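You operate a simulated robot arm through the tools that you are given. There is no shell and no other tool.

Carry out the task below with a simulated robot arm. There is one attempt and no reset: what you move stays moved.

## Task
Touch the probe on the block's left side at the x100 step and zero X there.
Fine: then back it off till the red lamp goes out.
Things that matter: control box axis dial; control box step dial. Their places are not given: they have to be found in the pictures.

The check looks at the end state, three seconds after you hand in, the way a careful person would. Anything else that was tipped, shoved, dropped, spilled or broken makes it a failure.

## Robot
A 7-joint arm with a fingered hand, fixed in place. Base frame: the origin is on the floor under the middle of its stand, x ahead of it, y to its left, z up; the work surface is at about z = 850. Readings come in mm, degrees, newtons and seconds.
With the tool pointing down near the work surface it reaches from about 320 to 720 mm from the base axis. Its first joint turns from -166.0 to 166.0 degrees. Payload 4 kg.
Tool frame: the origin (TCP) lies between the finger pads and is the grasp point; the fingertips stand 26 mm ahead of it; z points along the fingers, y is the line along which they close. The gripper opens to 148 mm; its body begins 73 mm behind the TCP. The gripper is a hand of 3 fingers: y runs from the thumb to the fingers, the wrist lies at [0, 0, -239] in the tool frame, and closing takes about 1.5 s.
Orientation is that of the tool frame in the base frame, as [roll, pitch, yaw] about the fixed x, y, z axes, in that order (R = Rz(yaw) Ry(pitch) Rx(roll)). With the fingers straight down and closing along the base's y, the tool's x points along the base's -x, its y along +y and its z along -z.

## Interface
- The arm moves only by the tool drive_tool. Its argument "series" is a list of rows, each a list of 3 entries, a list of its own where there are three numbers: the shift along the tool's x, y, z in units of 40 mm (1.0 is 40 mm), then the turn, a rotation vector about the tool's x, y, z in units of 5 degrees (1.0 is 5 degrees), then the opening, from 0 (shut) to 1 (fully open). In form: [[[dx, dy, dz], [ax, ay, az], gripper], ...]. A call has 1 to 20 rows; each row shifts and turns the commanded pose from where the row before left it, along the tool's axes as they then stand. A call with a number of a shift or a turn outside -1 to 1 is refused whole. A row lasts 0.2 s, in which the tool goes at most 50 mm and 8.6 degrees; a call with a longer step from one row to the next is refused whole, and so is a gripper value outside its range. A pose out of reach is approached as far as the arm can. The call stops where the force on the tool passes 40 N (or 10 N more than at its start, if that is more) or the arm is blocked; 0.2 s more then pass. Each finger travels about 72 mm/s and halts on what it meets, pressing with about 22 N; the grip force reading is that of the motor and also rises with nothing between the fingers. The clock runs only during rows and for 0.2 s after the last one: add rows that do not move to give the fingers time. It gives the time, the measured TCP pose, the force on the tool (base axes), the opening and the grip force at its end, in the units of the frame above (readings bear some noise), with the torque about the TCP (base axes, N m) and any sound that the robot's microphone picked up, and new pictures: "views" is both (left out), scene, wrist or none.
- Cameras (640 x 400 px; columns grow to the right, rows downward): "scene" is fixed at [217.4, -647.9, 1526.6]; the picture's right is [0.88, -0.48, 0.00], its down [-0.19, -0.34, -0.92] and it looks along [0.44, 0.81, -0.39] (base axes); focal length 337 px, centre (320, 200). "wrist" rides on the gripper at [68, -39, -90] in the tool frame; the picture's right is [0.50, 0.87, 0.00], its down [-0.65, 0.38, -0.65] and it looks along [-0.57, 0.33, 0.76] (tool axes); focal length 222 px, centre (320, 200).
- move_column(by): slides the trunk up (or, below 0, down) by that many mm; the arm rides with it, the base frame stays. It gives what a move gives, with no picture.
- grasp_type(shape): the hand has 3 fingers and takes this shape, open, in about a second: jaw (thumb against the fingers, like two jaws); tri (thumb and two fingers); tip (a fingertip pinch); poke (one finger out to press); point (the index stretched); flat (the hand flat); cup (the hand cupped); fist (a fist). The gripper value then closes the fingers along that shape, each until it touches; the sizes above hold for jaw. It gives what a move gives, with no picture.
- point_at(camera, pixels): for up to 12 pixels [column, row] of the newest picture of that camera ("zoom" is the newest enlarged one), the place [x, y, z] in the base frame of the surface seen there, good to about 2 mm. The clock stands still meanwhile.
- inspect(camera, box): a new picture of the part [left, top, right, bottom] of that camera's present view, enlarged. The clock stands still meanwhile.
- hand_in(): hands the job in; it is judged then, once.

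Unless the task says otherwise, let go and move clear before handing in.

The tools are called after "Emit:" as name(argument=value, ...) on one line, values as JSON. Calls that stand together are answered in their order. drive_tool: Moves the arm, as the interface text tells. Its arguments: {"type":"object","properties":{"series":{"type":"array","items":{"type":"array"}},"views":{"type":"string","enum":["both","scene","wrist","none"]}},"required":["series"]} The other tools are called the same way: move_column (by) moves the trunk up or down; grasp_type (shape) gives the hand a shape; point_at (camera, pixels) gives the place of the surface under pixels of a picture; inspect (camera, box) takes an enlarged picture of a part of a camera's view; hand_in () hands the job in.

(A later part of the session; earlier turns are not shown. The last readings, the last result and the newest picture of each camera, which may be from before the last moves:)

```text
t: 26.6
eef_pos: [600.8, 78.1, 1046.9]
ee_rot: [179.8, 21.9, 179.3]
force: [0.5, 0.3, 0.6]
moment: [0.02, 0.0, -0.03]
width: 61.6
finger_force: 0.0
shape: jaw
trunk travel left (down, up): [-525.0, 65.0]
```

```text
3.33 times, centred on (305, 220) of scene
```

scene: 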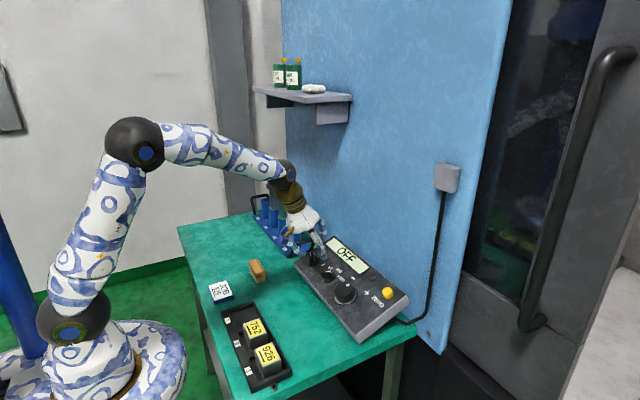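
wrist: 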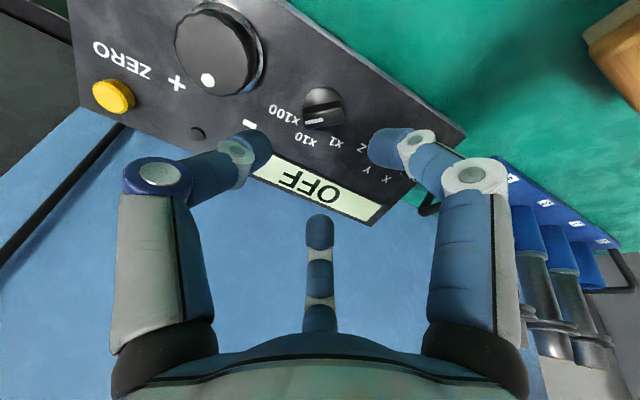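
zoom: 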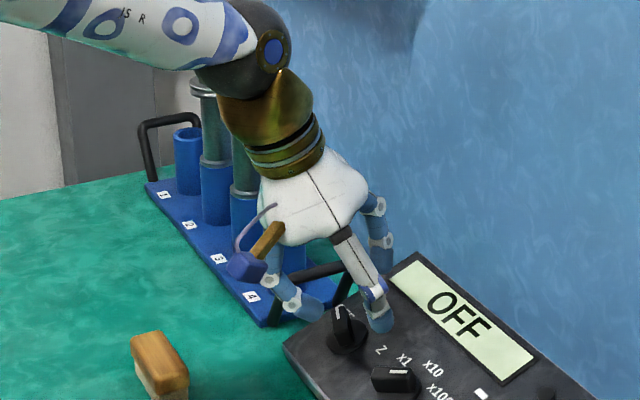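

The step dial is confirmed at x100 (pointer at zoom (250,163), next to the label). I'll measure the rack's handle and tools for clearance at the axis dial.

Emit:
point_at(camera="wrist", pixels=[[515, 178], [430, 207], [515, 210], [520, 240], [545, 290], [540, 323], [555, 320], [590, 345], [505, 165], [428, 190]])

Emit:
point_at(camera="zoom", pixels=[[345, 280], [320, 275], [335, 285], [262, 295], [200, 90], [350, 270], [290, 255]])

```text
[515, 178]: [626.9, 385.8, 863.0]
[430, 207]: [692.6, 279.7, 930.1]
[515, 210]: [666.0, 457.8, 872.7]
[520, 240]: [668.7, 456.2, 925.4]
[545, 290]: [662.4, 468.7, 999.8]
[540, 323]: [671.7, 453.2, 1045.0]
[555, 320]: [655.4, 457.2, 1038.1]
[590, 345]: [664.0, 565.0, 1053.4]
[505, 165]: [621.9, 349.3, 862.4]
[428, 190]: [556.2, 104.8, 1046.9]
```

```text
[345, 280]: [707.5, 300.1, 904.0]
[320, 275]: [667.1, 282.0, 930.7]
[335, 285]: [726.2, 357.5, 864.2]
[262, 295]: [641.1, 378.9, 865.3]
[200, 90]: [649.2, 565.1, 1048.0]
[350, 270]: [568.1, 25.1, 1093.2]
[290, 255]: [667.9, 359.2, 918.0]
```

The rack handle is at y≈280 and the nearest tool beyond that, so there is room. I'll move over the axis dial, turn the hand to its OFF pointer angle, and descend to just above it.

Emit:
drive_tool(series=[[[0.03, 0.83, 0], [0, 0, -0.5], 0.42], [[0.03, 0.83, 0], [0, 0, 0], 0.42], [[0.1, 0.83, 0], [0, 0, 0], 0.42], [[0, 0, 0], [0, 0, -1], 0.42], [[0, 0, 0], [0, 0, -1], 0.42], [[0, 0, 0], [0, 0, -1], 0.42], [[0, 0, 0], [0, 0, -1], 0.42], [[0, 0, 0], [0, 0, -1], 0.42], [[0, 0, 0], [0, 0, -1], 0.42], [[0, 0, 0], [0, 0, -1], 0.42], [[0, 0, 0], [0, 0, -1], 0.42], [[0, 0, 0], [0, 0, -1], 0.42], [[0, 0, 0], [0, 0, -1], 0.42], [[0, 0, 0.65], [0, 0, 0], 0.42], [[0, 0, 0.65], [0, 0, 0], 0.42], [[0, 0, 0.65], [0, 0, 0], 0.42], [[0, 0, 0], [0, 0, 0], 0.42], [[0, 0, 0], [0, 0, 0], 0.42]])

Emit:
inspect(camera="wrist", box=[240, 90, 400, 210])

Emit:
inspect(camera="scene", box=[240, 160, 370, 280])

```text
t: 30.4
eef_pos: [621.6, 177.7, 971.3]
ee_rot: [-162.4, 13.4, -126.0]
force: [-0.2, -0.4, 0.3]
moment: [0.0, 0.0, -0.01]
width: 61.8
finger_force: 0.1
shape: jaw
trunk travel left (down, up): [-525.0, 65.0]
```

scene: 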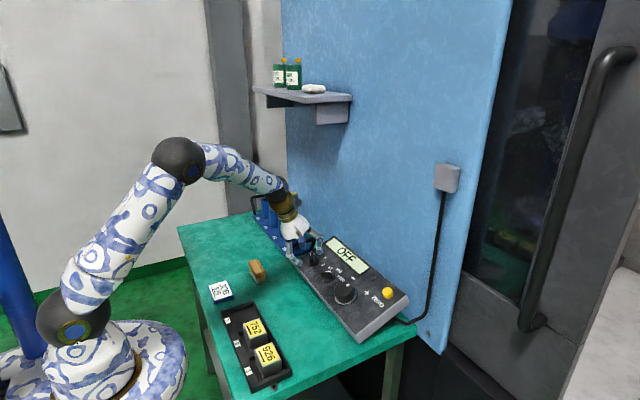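
wrist: 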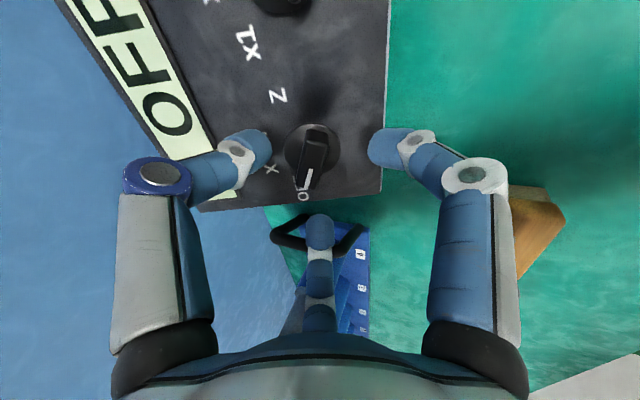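

```text
3.33 times, centred on (320, 150) of wrist
```

zoom: 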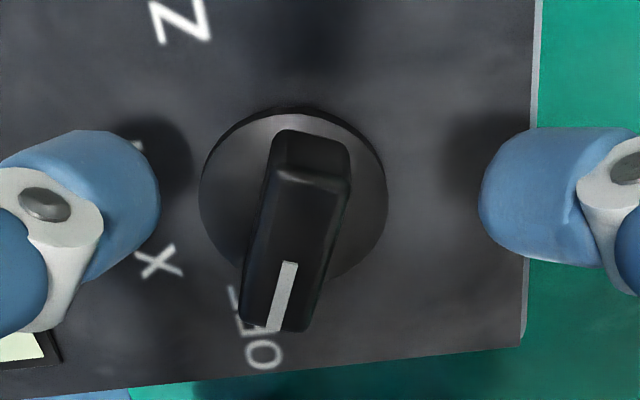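

```text
3.33 times, centred on (305, 220) of scene
```

zoom: 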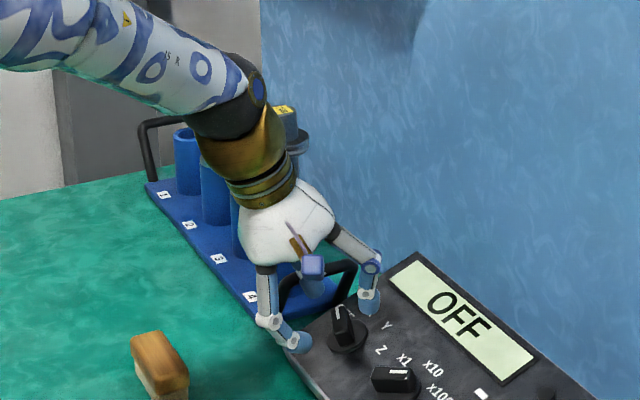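

The axis knob's disc centre projects about 6 mm toward the thumb side, which agrees with the pose readings. I'll shift by (−2, −5) mm in the tool frame, lower around the knob and look again.

Emit:
drive_tool(series=[[[-0.05, -0.125, 0], [0, 0, 0], 0.42], [[0, 0, 0.2], [0, 0, 0], 0.42], [[0, 0, 0.2], [0, 0, 0], 0.42], [[0, 0, 0.2], [0, 0, 0], 0.42], [[0, 0, 0], [0, 0, 0], 0.42], [[0, 0, 0], [0, 0, 0], 0.3], [[0, 0, 0], [0, 0, 0], 0.25], [[0, 0, 0], [0, 0, 0], 0.25]], views="wrist")

Emit:
inspect(camera="wrist", box=[240, 110, 400, 230])

Emit:
inspect(camera="scene", box=[270, 190, 370, 280])

```text
t: 32.2
eef_pos: [635.2, 176.3, 949.9]
ee_rot: [-162.4, 13.3, -126.0]
force: [0.3, 2.4, 0.4]
moment: [0.04, -0.02, 0.02]
width: 38.2
finger_force: 0.0
shape: jaw
trunk travel left (down, up): [-525.0, 65.0]
```

wrist: 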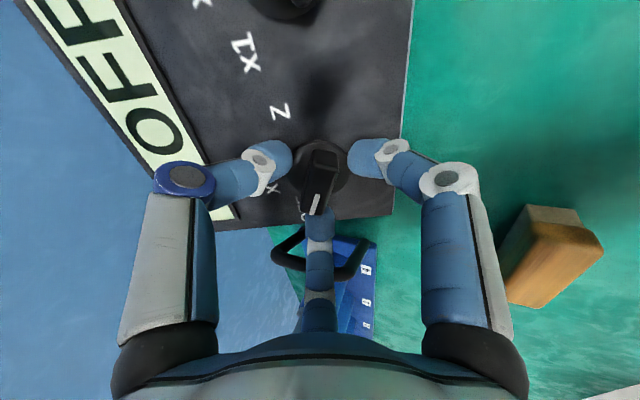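

```text
3.33 times, centred on (320, 170) of wrist
```

zoom: 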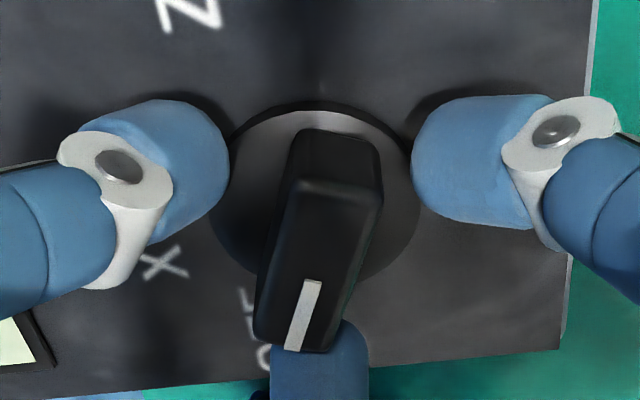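

```text
4.44 times, centred on (320, 235) of scene
```

zoom: 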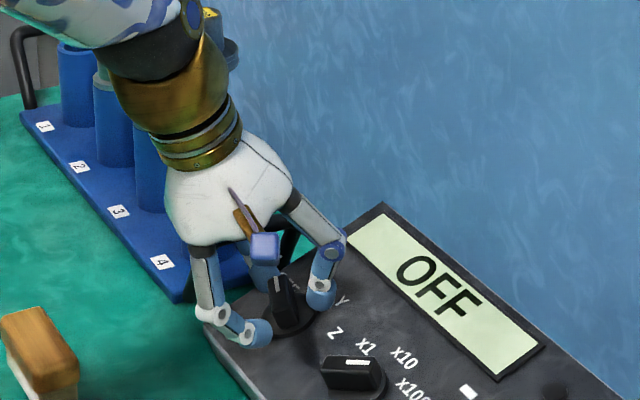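

The knob is centred now (disc spans zoom 212–420), with the rear finger just touching the pointer end. As before, I'll shift +3 mm in y with a slight counter-turn so that finger slips to the bar's side, then close.

Emit:
drive_tool(series=[[[0, 0.04, 0], [0, 0, -0.8], 0.27], [[0, 0.035, 0], [0, 0, -0.8], 0.25], [[0, 0, 0], [0, 0, 0], 0.2], [[0, 0, 0], [0, 0, 0], 0.16], [[0, 0, 0], [0, 0, 0], 0.13], [[0, 0, 0], [0, 0, 0], 0.1], [[0, 0, 0], [0, 0, 0], 0.08], [[0, 0, 0], [0, 0, 0], 0.08]], views="wrist")

Emit:
inspect(camera="wrist", box=[240, 110, 400, 230])

```text
t: 34.0
eef_pos: [634.0, 177.0, 948.5]
ee_rot: [-160.7, 10.8, -118.2]
force: [-2.3, 1.5, -6.7]
moment: [-0.07, 0.01, 0.01]
width: 15.3
finger_force: 22.2
shape: jaw
trunk travel left (down, up): [-525.0, 65.0]
```

wrist: 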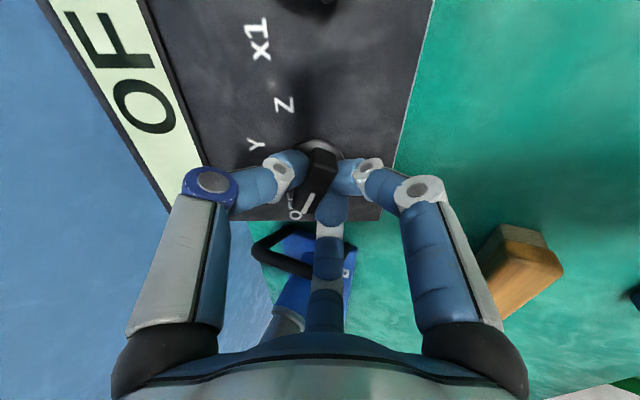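

```text
3.33 times, centred on (320, 170) of wrist
```

zoom: 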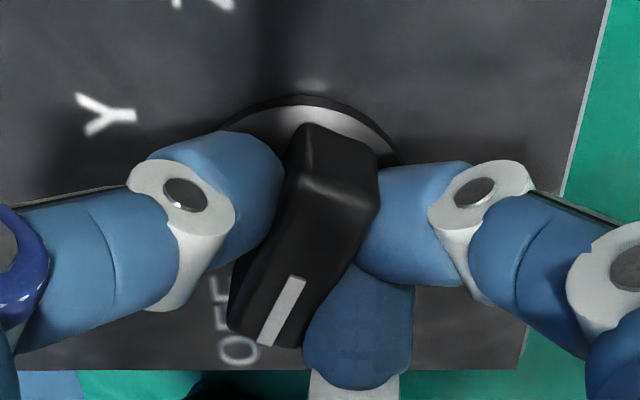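

Good grip on the axis bar (22 N, low side force). I'll turn clockwise 40° and check the pointer.

Emit:
drive_tool(series=[[[-0.005, 0.003, 0], [0, 0, 1], 0.05], [[-0.005, 0.003, 0], [0, 0, 1], 0.05], [[-0.005, 0.003, 0], [0, 0, 1], 0.05], [[-0.005, 0.003, 0], [0, 0, 1], 0.05], [[-0.005, 0.003, 0], [0, 0, 1], 0.05], [[-0.005, 0.003, 0], [0, 0, 1], 0.05], [[-0.005, 0.003, 0], [0, 0, 1], 0.05], [[-0.005, 0.003, 0], [0, 0, 1], 0.05]])

Emit:
inspect(camera="wrist", box=[220, 100, 420, 240])

```text
t: 35.8
eef_pos: [633.9, 180.1, 949.1]
ee_rot: [-172.2, 20.6, -158.7]
force: [-10.2, 2.7, -8.9]
moment: [-0.04, 0.2, -0.03]
width: 14.6
finger_force: 21.7
shape: jaw
trunk travel left (down, up): [-525.0, 65.0]
```

scene: 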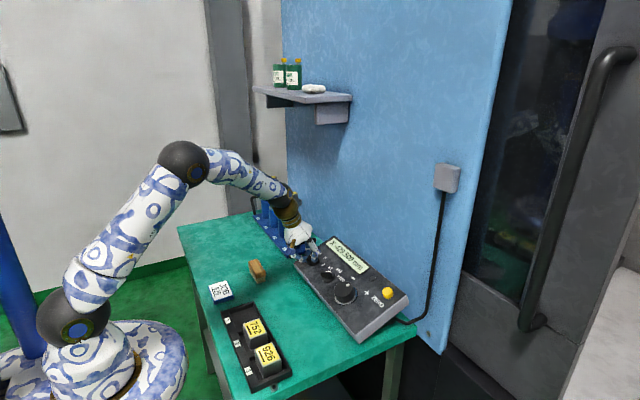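
wrist: 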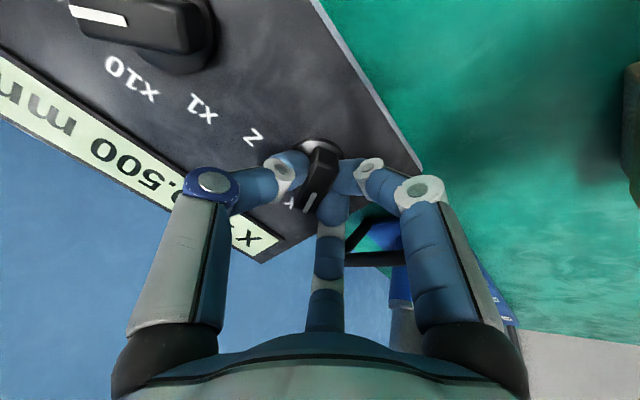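

```text
2.86 times, centred on (320, 170) of wrist
```

zoom: 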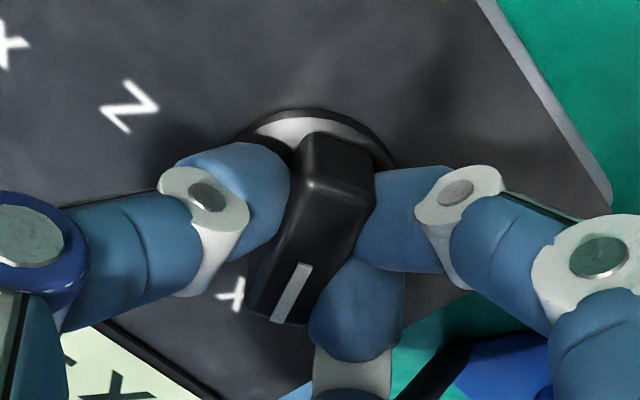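

The display has switched on and reads an X value, so the dial has passed into X. I'll turn about 12° more to centre it, then release.

Emit:
drive_tool(series=[[[-0.005, 0.003, 0], [0, 0, 1], 0.05], [[-0.005, 0.003, 0], [0, 0, 1], 0.05], [[-0.005, 0.003, 0], [0, 0, 0.8], 0.05], [[0, 0, 0], [0, 0, 0], 0.05], [[0, 0, 0], [0, 0, 0], 0.2], [[0, 0, 0], [0, 0, 0], 0.42], [[0, 0, 0], [0, 0, 0], 0.42], [[0, 0, 0], [0, 0, 0], 0.42]])

Emit:
inspect(camera="wrist", box=[220, 80, 420, 220])

Emit:
inspect(camera="scene", box=[300, 230, 400, 320])

```text
t: 37.6
eef_pos: [636.5, 179.5, 948.6]
ee_rot: [-177.6, 21.9, -173.7]
force: [0.7, 0.0, 0.2]
moment: [-0.01, 0.03, -0.01]
width: 61.8
finger_force: 0.1
shape: jaw
trunk travel left (down, up): [-525.0, 65.0]
```

scene: 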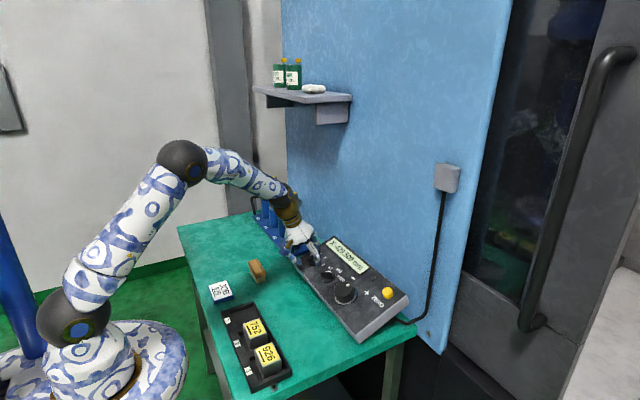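
wrist: 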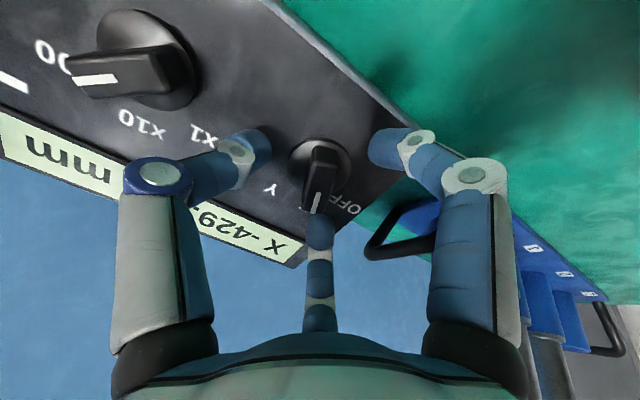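

```text
2.86 times, centred on (320, 150) of wrist
```

zoom: 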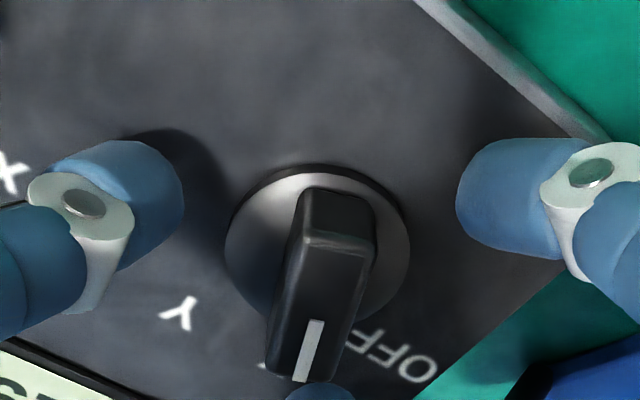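

```text
4.44 times, centred on (350, 275) of scene
```

zoom: 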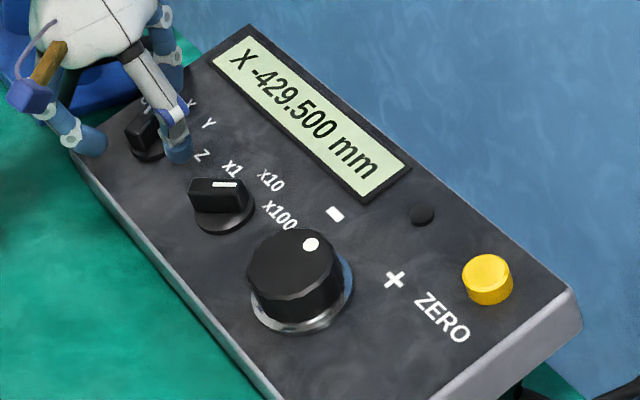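

The display reads X −429.500 mm, with the axis dial on X, the step on x100 and the lamp dark. Next I'll lift and move over the handwheel to measure it.

Emit:
drive_tool(series=[[[0, 0, -0.6], [0, 0, 0], 0.42], [[0, 0, -0.9], [0, 0, 0], 0.42], [[0, 0, -0.9], [0, 0, 0], 0.42], [[0, -0.9, -0.1], [0, 0, -0.6], 0.42], [[0, -1, 0], [0, 0, -0.6], 0.42], [[0, -1, 0], [0, 0, 0], 0.6], [[0, -1, 0], [0, 0, 0], 0.7], [[0, -1, 0], [0, 0, 0], 0.7], [[0, 0, 0], [0, 0, 0], 0.7], [[0, 0, 0], [0, 0, 0], 0.7]])

Emit:
inspect(camera="wrist", box=[200, 50, 440, 200])

Emit:
inspect(camera="scene", box=[290, 220, 420, 350])

```text
t: 39.8
eef_pos: [629.6, -12.8, 1053.0]
ee_rot: [-175.4, 21.5, -167.2]
force: [-0.7, 0.1, 0.3]
moment: [-0.02, 0.0, 0.03]
width: 103.1
finger_force: 0.0
shape: jaw
trunk travel left (down, up): [-525.0, 65.0]
```

scene: 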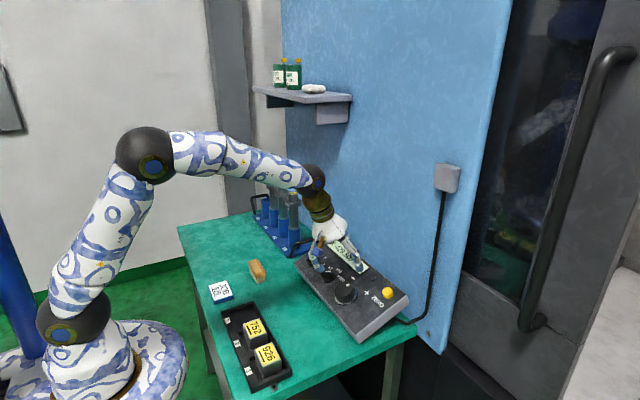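
wrist: 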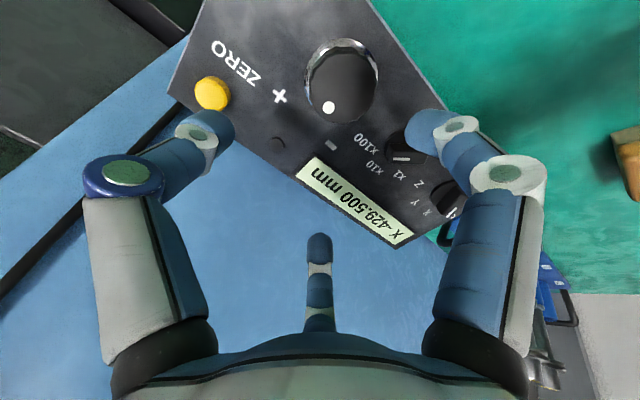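

```text
2.67 times, centred on (320, 125) of wrist
```

zoom: 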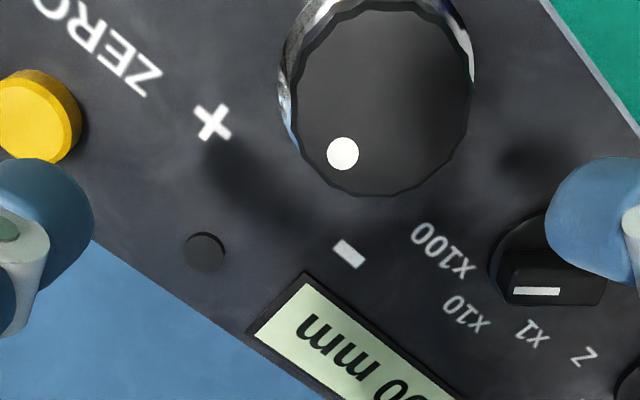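

```text
3.08 times, centred on (355, 285) of scene
```

zoom: 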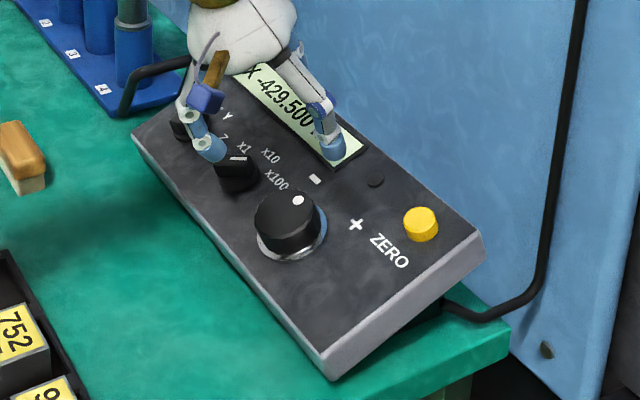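

I'll measure the wheel's top face and rim in this wrist view.

Emit:
point_at(camera="wrist", pixels=[[343, 88], [312, 85], [374, 85], [344, 120], [344, 55], [328, 107], [280, 97], [330, 145], [278, 144], [212, 95], [307, 100], [379, 65]])

```text
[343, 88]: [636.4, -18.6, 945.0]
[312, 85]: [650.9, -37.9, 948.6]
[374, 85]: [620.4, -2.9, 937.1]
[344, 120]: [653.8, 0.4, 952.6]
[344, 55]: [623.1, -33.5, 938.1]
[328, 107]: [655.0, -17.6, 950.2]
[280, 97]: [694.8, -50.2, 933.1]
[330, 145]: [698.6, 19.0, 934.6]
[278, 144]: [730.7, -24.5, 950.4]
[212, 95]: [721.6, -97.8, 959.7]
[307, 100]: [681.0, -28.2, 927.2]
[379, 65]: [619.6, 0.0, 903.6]
```

The wheel's axis is near (648.5, −18.5), radius about 25 mm, top about 30 mm above the face, and its dot is near 12 o'clock. I'll centre over it, pre-turn the hand counterclockwise for range, and descend to just above it.

Emit:
drive_tool(series=[[[0.43, 0.025, 0], [0, 0, 0], 0.7], [[0.43, 0.025, 0], [0, 0, 0], 0.7], [[0, 0, 0], [0, 0, -0.94], 0.65], [[0, 0, 0], [0, 0, -0.94], 0.65], [[0, 0, 0], [0, 0, -0.94], 0.65], [[0, 0, 0], [0, 0, -0.94], 0.65], [[0, 0, 0], [0, 0, -0.94], 0.65], [[0, 0, 0], [0, 0, -0.94], 0.65], [[0, 0, 0], [0, 0, -0.94], 0.65], [[0, 0, 0], [0, 0, -0.94], 0.65], [[0, 0, 0], [0, 0, -0.94], 0.65], [[0, 0, 0], [0, 0, -0.94], 0.65], [[0, 0, 0.62], [0, 0, 0], 0.65], [[0, 0, 0.62], [0, 0, 0], 0.65], [[0, 0, 0.55], [0, 0, 0], 0.65], [[0, 0, 0], [0, 0, 0], 0.65], [[0, 0, 0], [0, 0, 0], 0.65]])

Emit:
inspect(camera="wrist", box=[220, 80, 420, 220])

Emit:
inspect(camera="scene", box=[290, 220, 420, 350])

```text
t: 43.4
eef_pos: [624.8, -17.2, 978.5]
ee_rot: [-160.9, 11.2, -119.2]
force: [0.2, -0.1, -0.7]
moment: [-0.03, 0.02, -0.05]
width: 96.3
finger_force: 0.0
shape: jaw
trunk travel left (down, up): [-525.0, 65.0]
```

scene: 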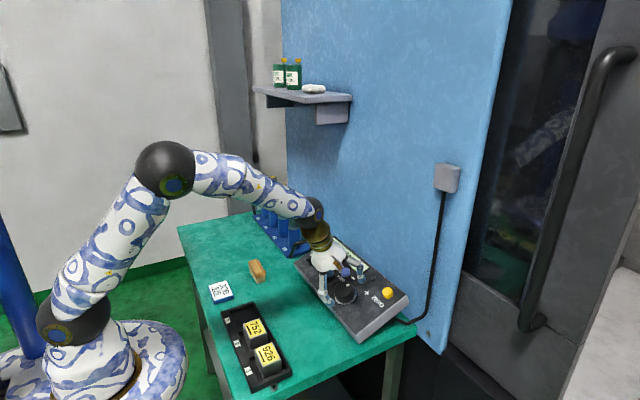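
wrist: 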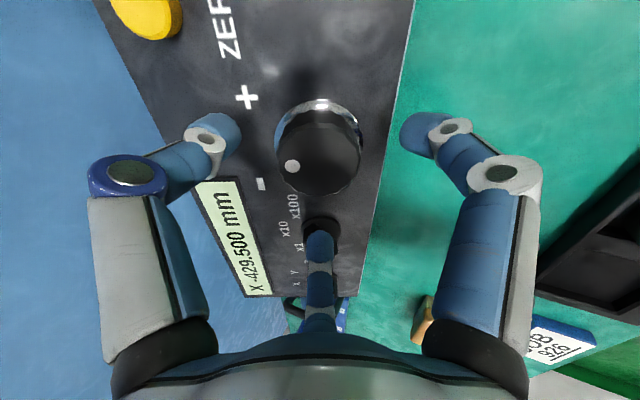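

```text
2.86 times, centred on (320, 150) of wrist
```

zoom: 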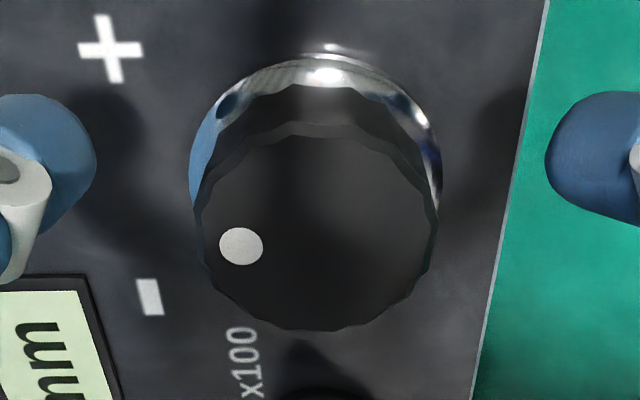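

```text
3.08 times, centred on (355, 285) of scene
```

zoom: 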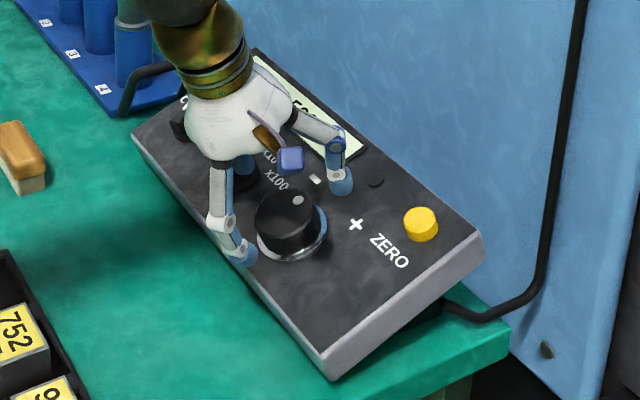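

The wheel is centred to within a few mm. I'll narrow the opening to clear the step knob, nudge to centre, descend and close gently on the wheel.

Emit:
drive_tool(series=[[[0.075, -0.025, 0], [0, 0, 0], 0.55], [[0, 0, 0], [0, 0, 0], 0.52], [[0, 0, 0.25], [0, 0, 0], 0.52], [[0, 0, 0.25], [0, 0, 0], 0.52], [[0, 0, 0.23], [0, 0, 0], 0.52], [[0, 0, 0], [0, 0, 0], 0.52], [[0, 0, 0], [0, 0, 0], 0.48]])

Emit:
inspect(camera="wrist", box=[220, 80, 420, 220])

Emit:
inspect(camera="scene", box=[290, 220, 420, 350])

```text
t: 45.0
eef_pos: [634.8, -21.2, 949.8]
ee_rot: [-160.9, 11.2, -119.3]
force: [0.2, -0.3, -0.8]
moment: [-0.03, 0.05, 0.02]
width: 71.6
finger_force: 0.2
shape: jaw
trunk travel left (down, up): [-525.0, 65.0]
```

scene: 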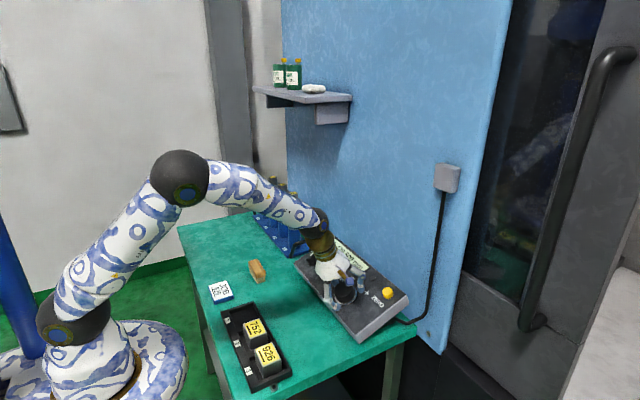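
wrist: 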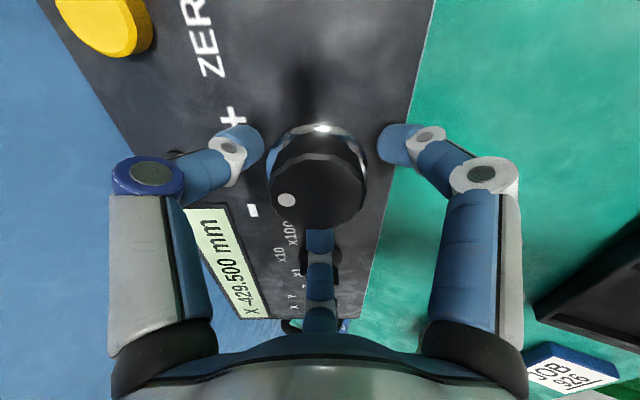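

```text
2.86 times, centred on (320, 150) of wrist
```

zoom: 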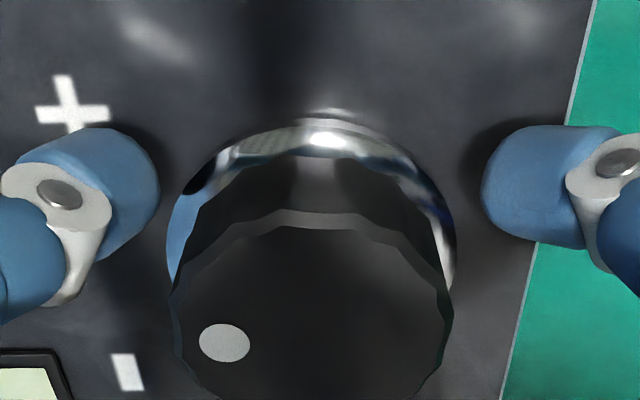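

```text
3.08 times, centred on (355, 285) of scene
```

zoom: 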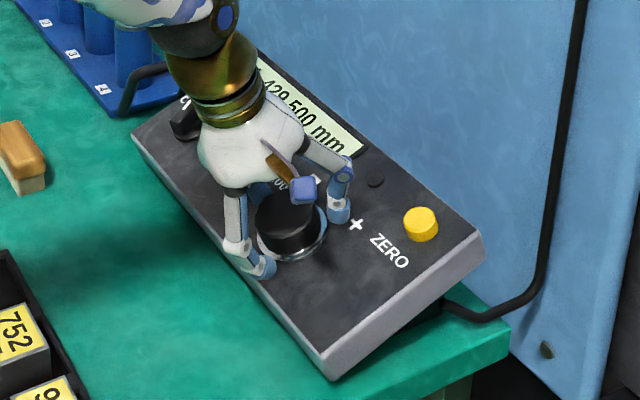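

The wheel sits about 2 mm off between thumb and finger. I'll correct slightly and close onto it.

Emit:
drive_tool(series=[[[-0.035, -0.01, 0], [0, 0, 0], 0.46], [[0, 0, 0], [0, 0, 0], 0.42], [[0, 0, 0], [0, 0, 0], 0.38], [[0, 0, 0], [0, 0, 0], 0.35], [[0, 0, 0], [0, 0, 0], 0.32], [[0, 0, 0], [0, 0, 0], 0.3], [[0, 0, 0], [0, 0, 0], 0.3]], views="wrist")

Emit:
inspect(camera="scene", box=[290, 220, 420, 350])

```text
t: 46.6
eef_pos: [636.6, -20.6, 949.8]
ee_rot: [-160.9, 11.2, -119.1]
force: [-0.6, -0.4, -2.1]
moment: [-0.02, 0.02, -0.04]
width: 47.7
finger_force: 22.1
shape: jaw
trunk travel left (down, up): [-525.0, 65.0]
```

wrist: 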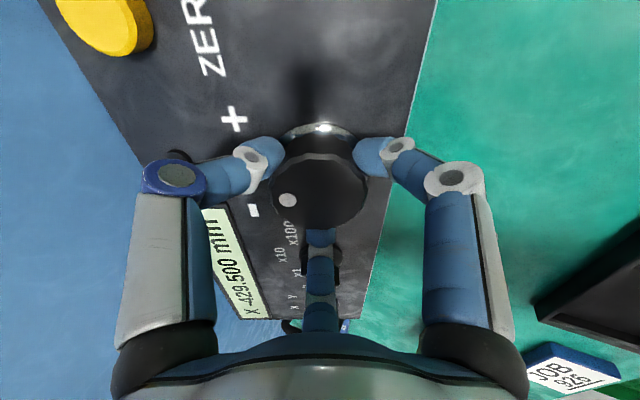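

```text
3.08 times, centred on (355, 285) of scene
```

zoom: 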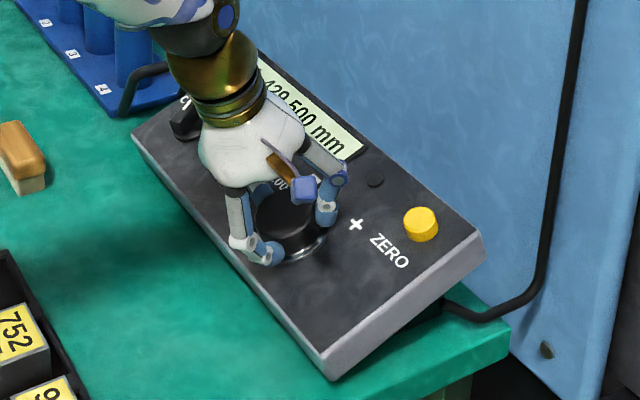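

The grip on the wheel is even (22 N, almost no side force). I'll try a small clockwise turn of 20° and watch the readout and the lamp.

Emit:
drive_tool(series=[[[0, 0, 0], [0, 0, 1], 0.28], [[0, 0, 0], [0, 0, 1], 0.28], [[0, 0, 0], [0, 0, 1], 0.28], [[0, 0, 0], [0, 0, 1], 0.28], [[0, 0, 0], [0, 0, 0], 0.28]], views="wrist")

Emit:
inspect(camera="scene", box=[320, 225, 410, 305])

Emit:
inspect(camera="wrist", box=[180, 160, 360, 330])

```text
t: 47.8
eef_pos: [635.5, -19.7, 948.3]
ee_rot: [-165.8, 17.0, -139.0]
force: [-3.2, 2.4, -1.8]
moment: [-0.01, 0.07, 0.02]
width: 47.3
finger_force: 22.0
shape: jaw
trunk travel left (down, up): [-525.0, 65.0]
```

wrist: 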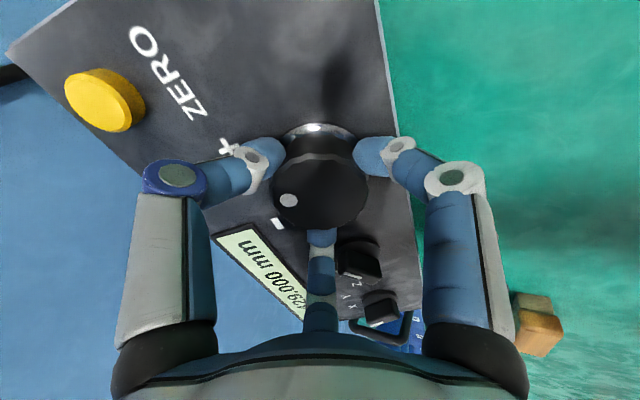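

```text
5.00 times, centred on (365, 265) of scene
```

zoom: 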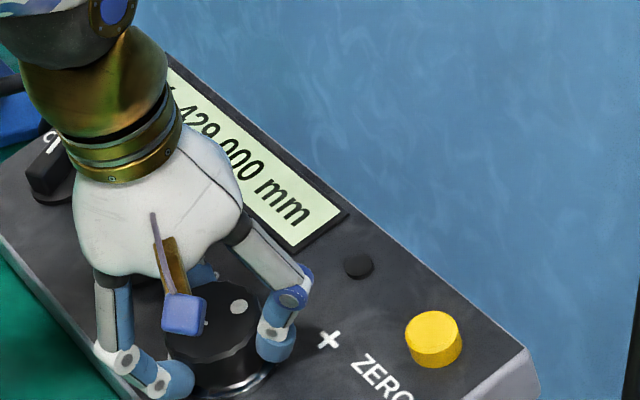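

```text
2.35 times, centred on (270, 245) of wrist
```

zoom: 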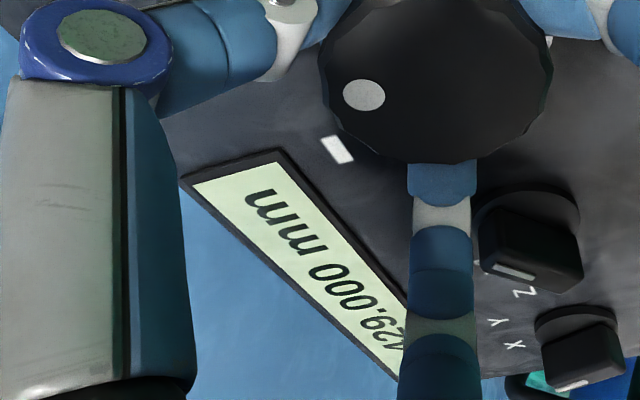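

20° clockwise moved X from −429.5 to −429.0, so + is the correct way for approaching the left side, and the lamp is still dark. I'll keep going in 0.5 mm bites, checking the lamp each time.

Emit:
drive_tool(series=[[[0, 0, 0], [0, 0, 1], 0.28], [[0, 0, 0], [0, 0, 1], 0.28], [[0, 0, 0], [0, 0, 1], 0.28], [[0, 0, 0], [0, 0, 1], 0.28]], views="scene")

Emit:
inspect(camera="scene", box=[320, 225, 410, 305])

```text
t: 48.8
eef_pos: [636.3, -19.3, 948.0]
ee_rot: [-172.6, 20.8, -159.7]
force: [-5.4, 3.0, -6.3]
moment: [0.02, 0.19, 0.07]
width: 46.5
finger_force: 22.0
shape: jaw
trunk travel left (down, up): [-525.0, 65.0]
```

scene: 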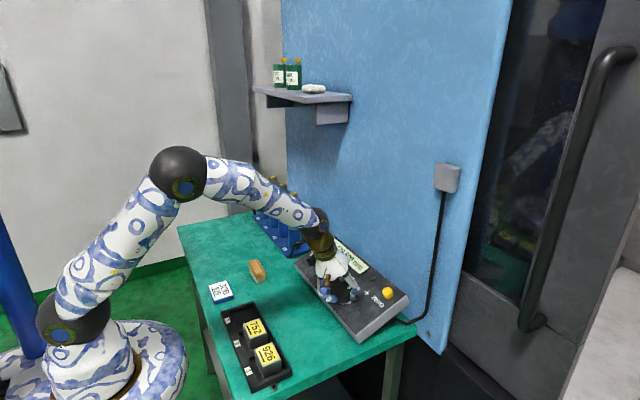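

```text
5.00 times, centred on (365, 265) of scene
```

zoom: 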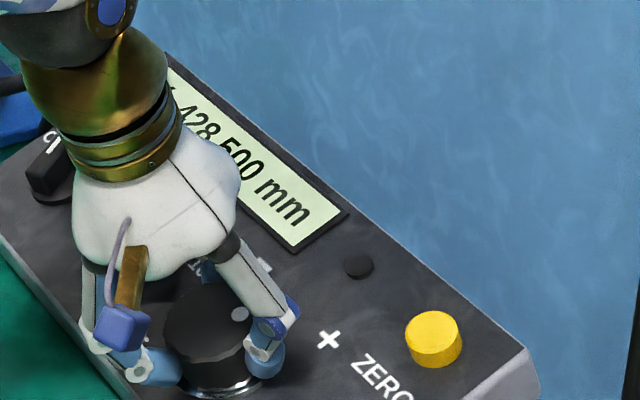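

X is now −428.5 and the lamp is still dark. Continuing.

Emit:
drive_tool(series=[[[0, 0, 0], [0, 0, 1], 0.28], [[0, 0, 0], [0, 0, 1], 0.28], [[0, 0, 0], [0, 0, 1], 0.28], [[0, 0, 0], [0, 0, 1], 0.28]], views="scene")

Emit:
inspect(camera="scene", box=[320, 225, 410, 305])

```text
t: 49.8
eef_pos: [635.9, -19.5, 949.4]
ee_rot: [179.5, 21.9, 178.8]
force: [-7.3, 5.7, -4.9]
moment: [0.08, 0.19, 0.04]
width: 46.6
finger_force: 21.9
shape: jaw
trunk travel left (down, up): [-525.0, 65.0]
```

scene: 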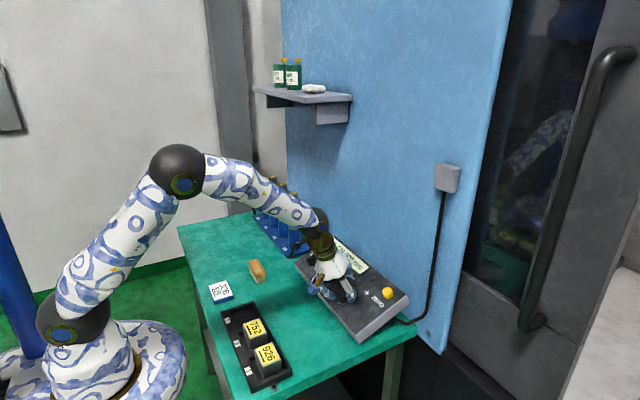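

```text
5.00 times, centred on (365, 265) of scene
```

zoom: 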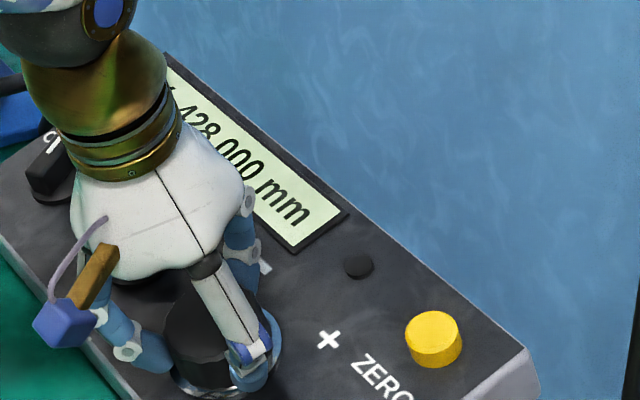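

X −428.0 and the lamp is dark. Continuing with a tiny re-centre.

Emit:
drive_tool(series=[[[0.012, 0.012, 0], [0, 0, 1], 0.28], [[0, 0, 0], [0, 0, 1], 0.28], [[0, 0, 0], [0, 0, 1], 0.28], [[0, 0, 0], [0, 0, 1], 0.28]], views="scene")

Emit:
inspect(camera="scene", box=[320, 225, 410, 305])

```text
t: 50.8
eef_pos: [636.7, -18.4, 949.3]
ee_rot: [171.7, 20.4, 157.3]
force: [-6.7, 6.4, -3.2]
moment: [0.14, 0.2, 0.09]
width: 46.6
finger_force: 21.5
shape: jaw
trunk travel left (down, up): [-525.0, 65.0]
```

scene: 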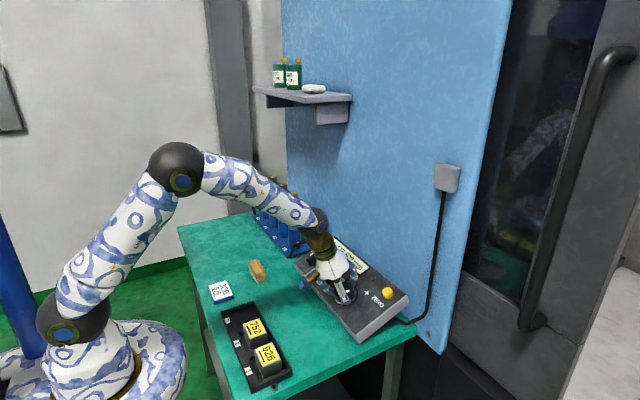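

```text
5.00 times, centred on (365, 265) of scene
```

zoom: 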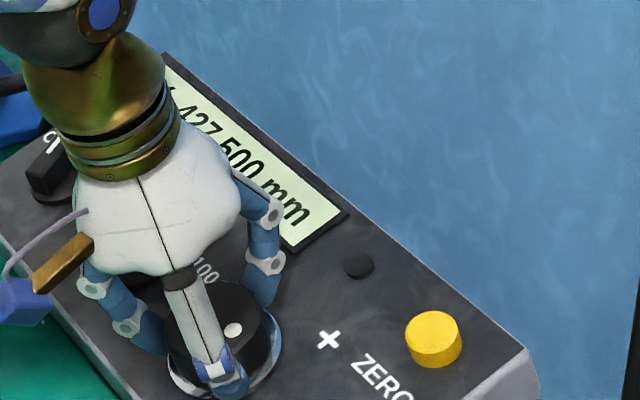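

X −427.5 with the lamp still dark. Continuing.

Emit:
drive_tool(series=[[[0, 0, 0], [0, 0, 1], 0.28], [[0, 0, 0], [0, 0, 1], 0.28], [[0, 0, 0], [0, 0, 1], 0.28], [[0, 0, 0], [0, 0, 1], 0.28]], views="scene")

Emit:
inspect(camera="scene", box=[320, 225, 410, 305])

```text
t: 51.8
eef_pos: [635.8, -18.2, 949.5]
ee_rot: [165.1, 16.4, 136.6]
force: [-6.6, 9.0, -5.2]
moment: [0.2, 0.21, 0.12]
width: 46.3
finger_force: 22.2
shape: jaw
trunk travel left (down, up): [-525.0, 65.0]
```

scene: 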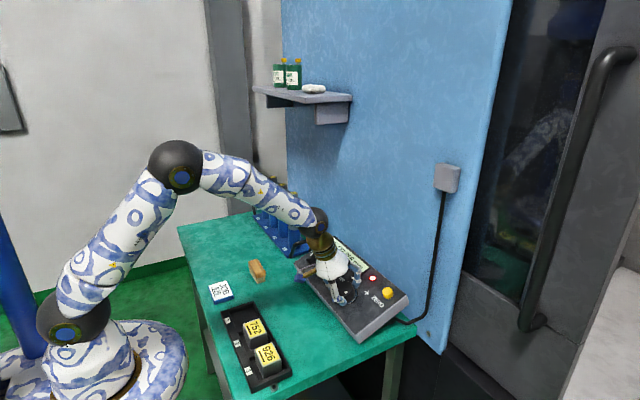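

```text
5.00 times, centred on (365, 265) of scene
```

zoom: 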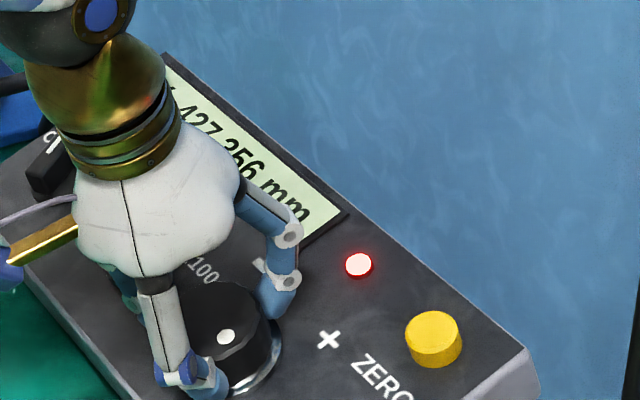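

The red lamp is lit and the readout stopped around −427.x56, so the probe is touching. I'll zoom in on the display, then open the fingers without turning the wheel.

Emit:
inspect(camera="scene", box=[335, 235, 385, 280])

Emit:
drive_tool(series=[[[0, 0, 0], [0, 0, 0], 0.35], [[0, 0, 0], [0, 0, 0], 0.45], [[0, 0, 0], [0, 0, 0], 0.52], [[0, 0, 0], [0, 0, 0], 0.55], [[0, 0, 0], [0, 0, 0], 0.55]])

Emit:
inspect(camera="scene", box=[335, 235, 395, 290])

```text
8.89 times, centred on (360, 258) of scene
```

zoom: 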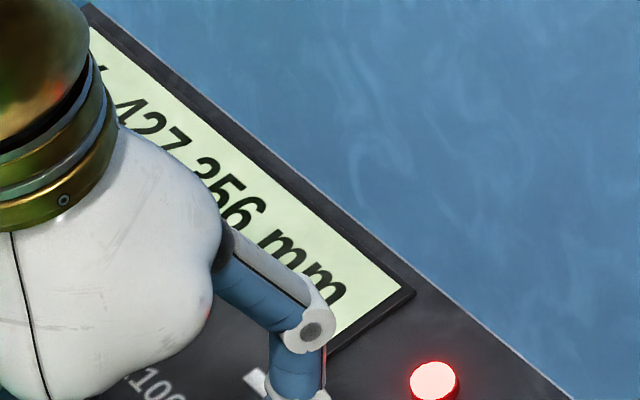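

```text
t: 53.0
eef_pos: [635.2, -19.7, 949.9]
ee_rot: [165.2, 16.4, 136.7]
force: [0.3, 1.3, 0.0]
moment: [-0.02, -0.02, 0.0]
width: 80.8
finger_force: 0.0
shape: jaw
trunk travel left (down, up): [-525.0, 65.0]
```

scene: 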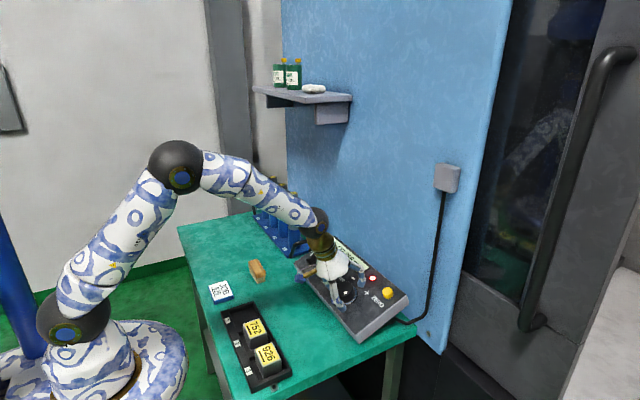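
wrist: 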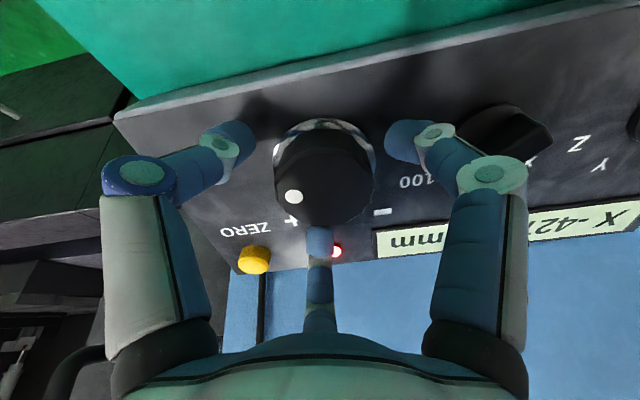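

```text
7.27 times, centred on (365, 262) of scene
```

zoom: 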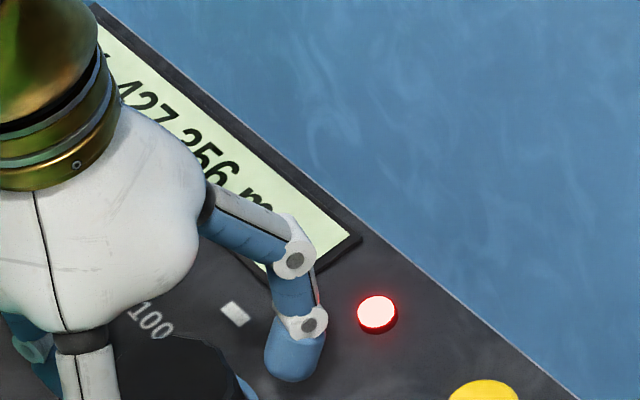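

The readout holds at about −427.356 with the lamp red. I'll lift straight off the wheel, square the hand up, close the fingers into a point and move above the yellow ZERO button.

Emit:
drive_tool(series=[[[0, 0, -0.5], [0, 0, 0], 0.55], [[0, 0, -0.7], [0, 0, 0], 0.55], [[0, 0, -0.7], [0, 0, 0], 0.5], [[0, 0, -0.6], [0, 0, 0], 0.3], [[0, 0, 0], [0, 0, -0.96], 0.1], [[0, 0, 0], [0, 0, -0.96], 0.0], [[0, 0, 0], [0, 0, -0.96], 0.0], [[0, 0, 0], [0, 0, -0.96], 0.0], [[0, 0, 0], [0, 0, -0.96], 0.0], [[0, 0, 0], [0, 0, -0.96], 0.0], [[0, 0, 0], [0, 0, -0.96], 0.0], [[0, 0, 0], [0, 0, -0.96], 0.0], [[0, 0, 0], [0, 0, -0.96], 0.0], [[-0.535, -0.5, 0], [0, 0, 0], 0.0], [[-0.535, -0.5, 0], [0, 0, 0], 0.0], [[-0.535, -0.5, 0], [0, 0, 0], 0.0], [[-0.535, -0.5, 0], [0, 0, 0], 0.0], [[0, 0, 0], [0, 0, 0], 0.0], [[0, 0, 0], [0, 0, 0], 0.0]])

Emit:
inspect(camera="wrist", box=[240, 80, 400, 200])

Emit:
inspect(camera="scene", box=[290, 220, 420, 350])

```text
t: 57.0
eef_pos: [679.3, -96.7, 1075.7]
ee_rot: [-179.2, 22.0, -177.8]
force: [0.0, 0.6, 0.5]
moment: [0.01, -0.01, -0.04]
width: 0.0
finger_force: 21.9
shape: jaw
trunk travel left (down, up): [-525.0, 65.0]
```

scene: 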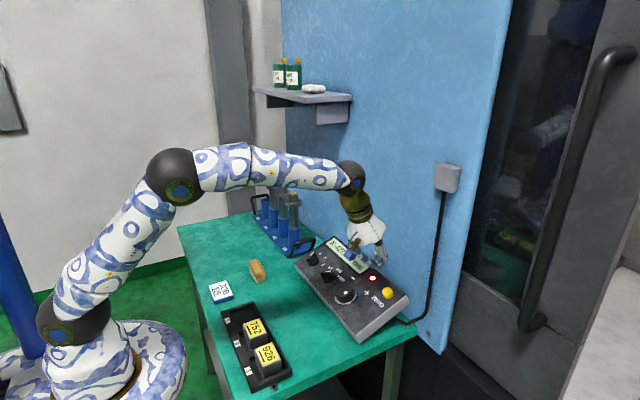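
wrist: 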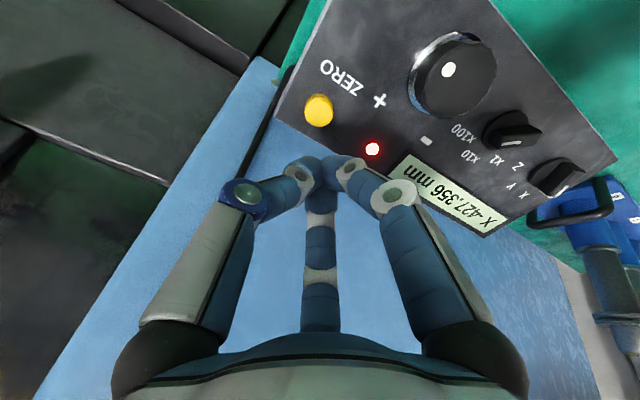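

```text
3.33 times, centred on (320, 140) of wrist
```

zoom: 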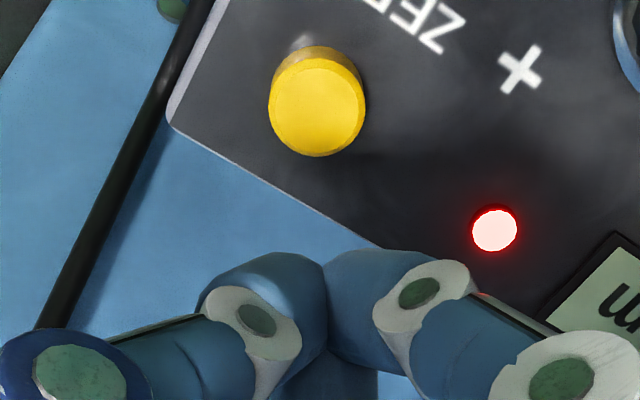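

```text
3.08 times, centred on (355, 285) of scene
```

zoom: 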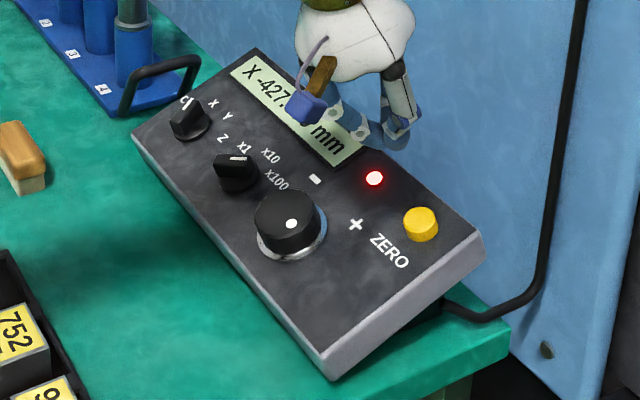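

The readout is X −427.356 with the lamp red, and the closed fingertips converge near (322,170) in the wrist view. I'll measure the button top at (319,113).

Emit:
point_at(camera="wrist", pixels=[[319, 113], [312, 113], [326, 113], [319, 106], [319, 121], [310, 160], [322, 172], [335, 160]])

Emit:
point_at(camera="scene", pixels=[[388, 291], [385, 291], [391, 291]])

```text
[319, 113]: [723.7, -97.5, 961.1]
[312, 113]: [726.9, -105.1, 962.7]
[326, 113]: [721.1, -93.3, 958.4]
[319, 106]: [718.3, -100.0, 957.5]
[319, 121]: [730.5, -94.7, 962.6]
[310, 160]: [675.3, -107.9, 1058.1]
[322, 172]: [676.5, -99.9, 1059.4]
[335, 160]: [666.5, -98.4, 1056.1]
```

```text
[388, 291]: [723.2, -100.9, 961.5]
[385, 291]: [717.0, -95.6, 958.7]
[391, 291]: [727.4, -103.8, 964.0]
```

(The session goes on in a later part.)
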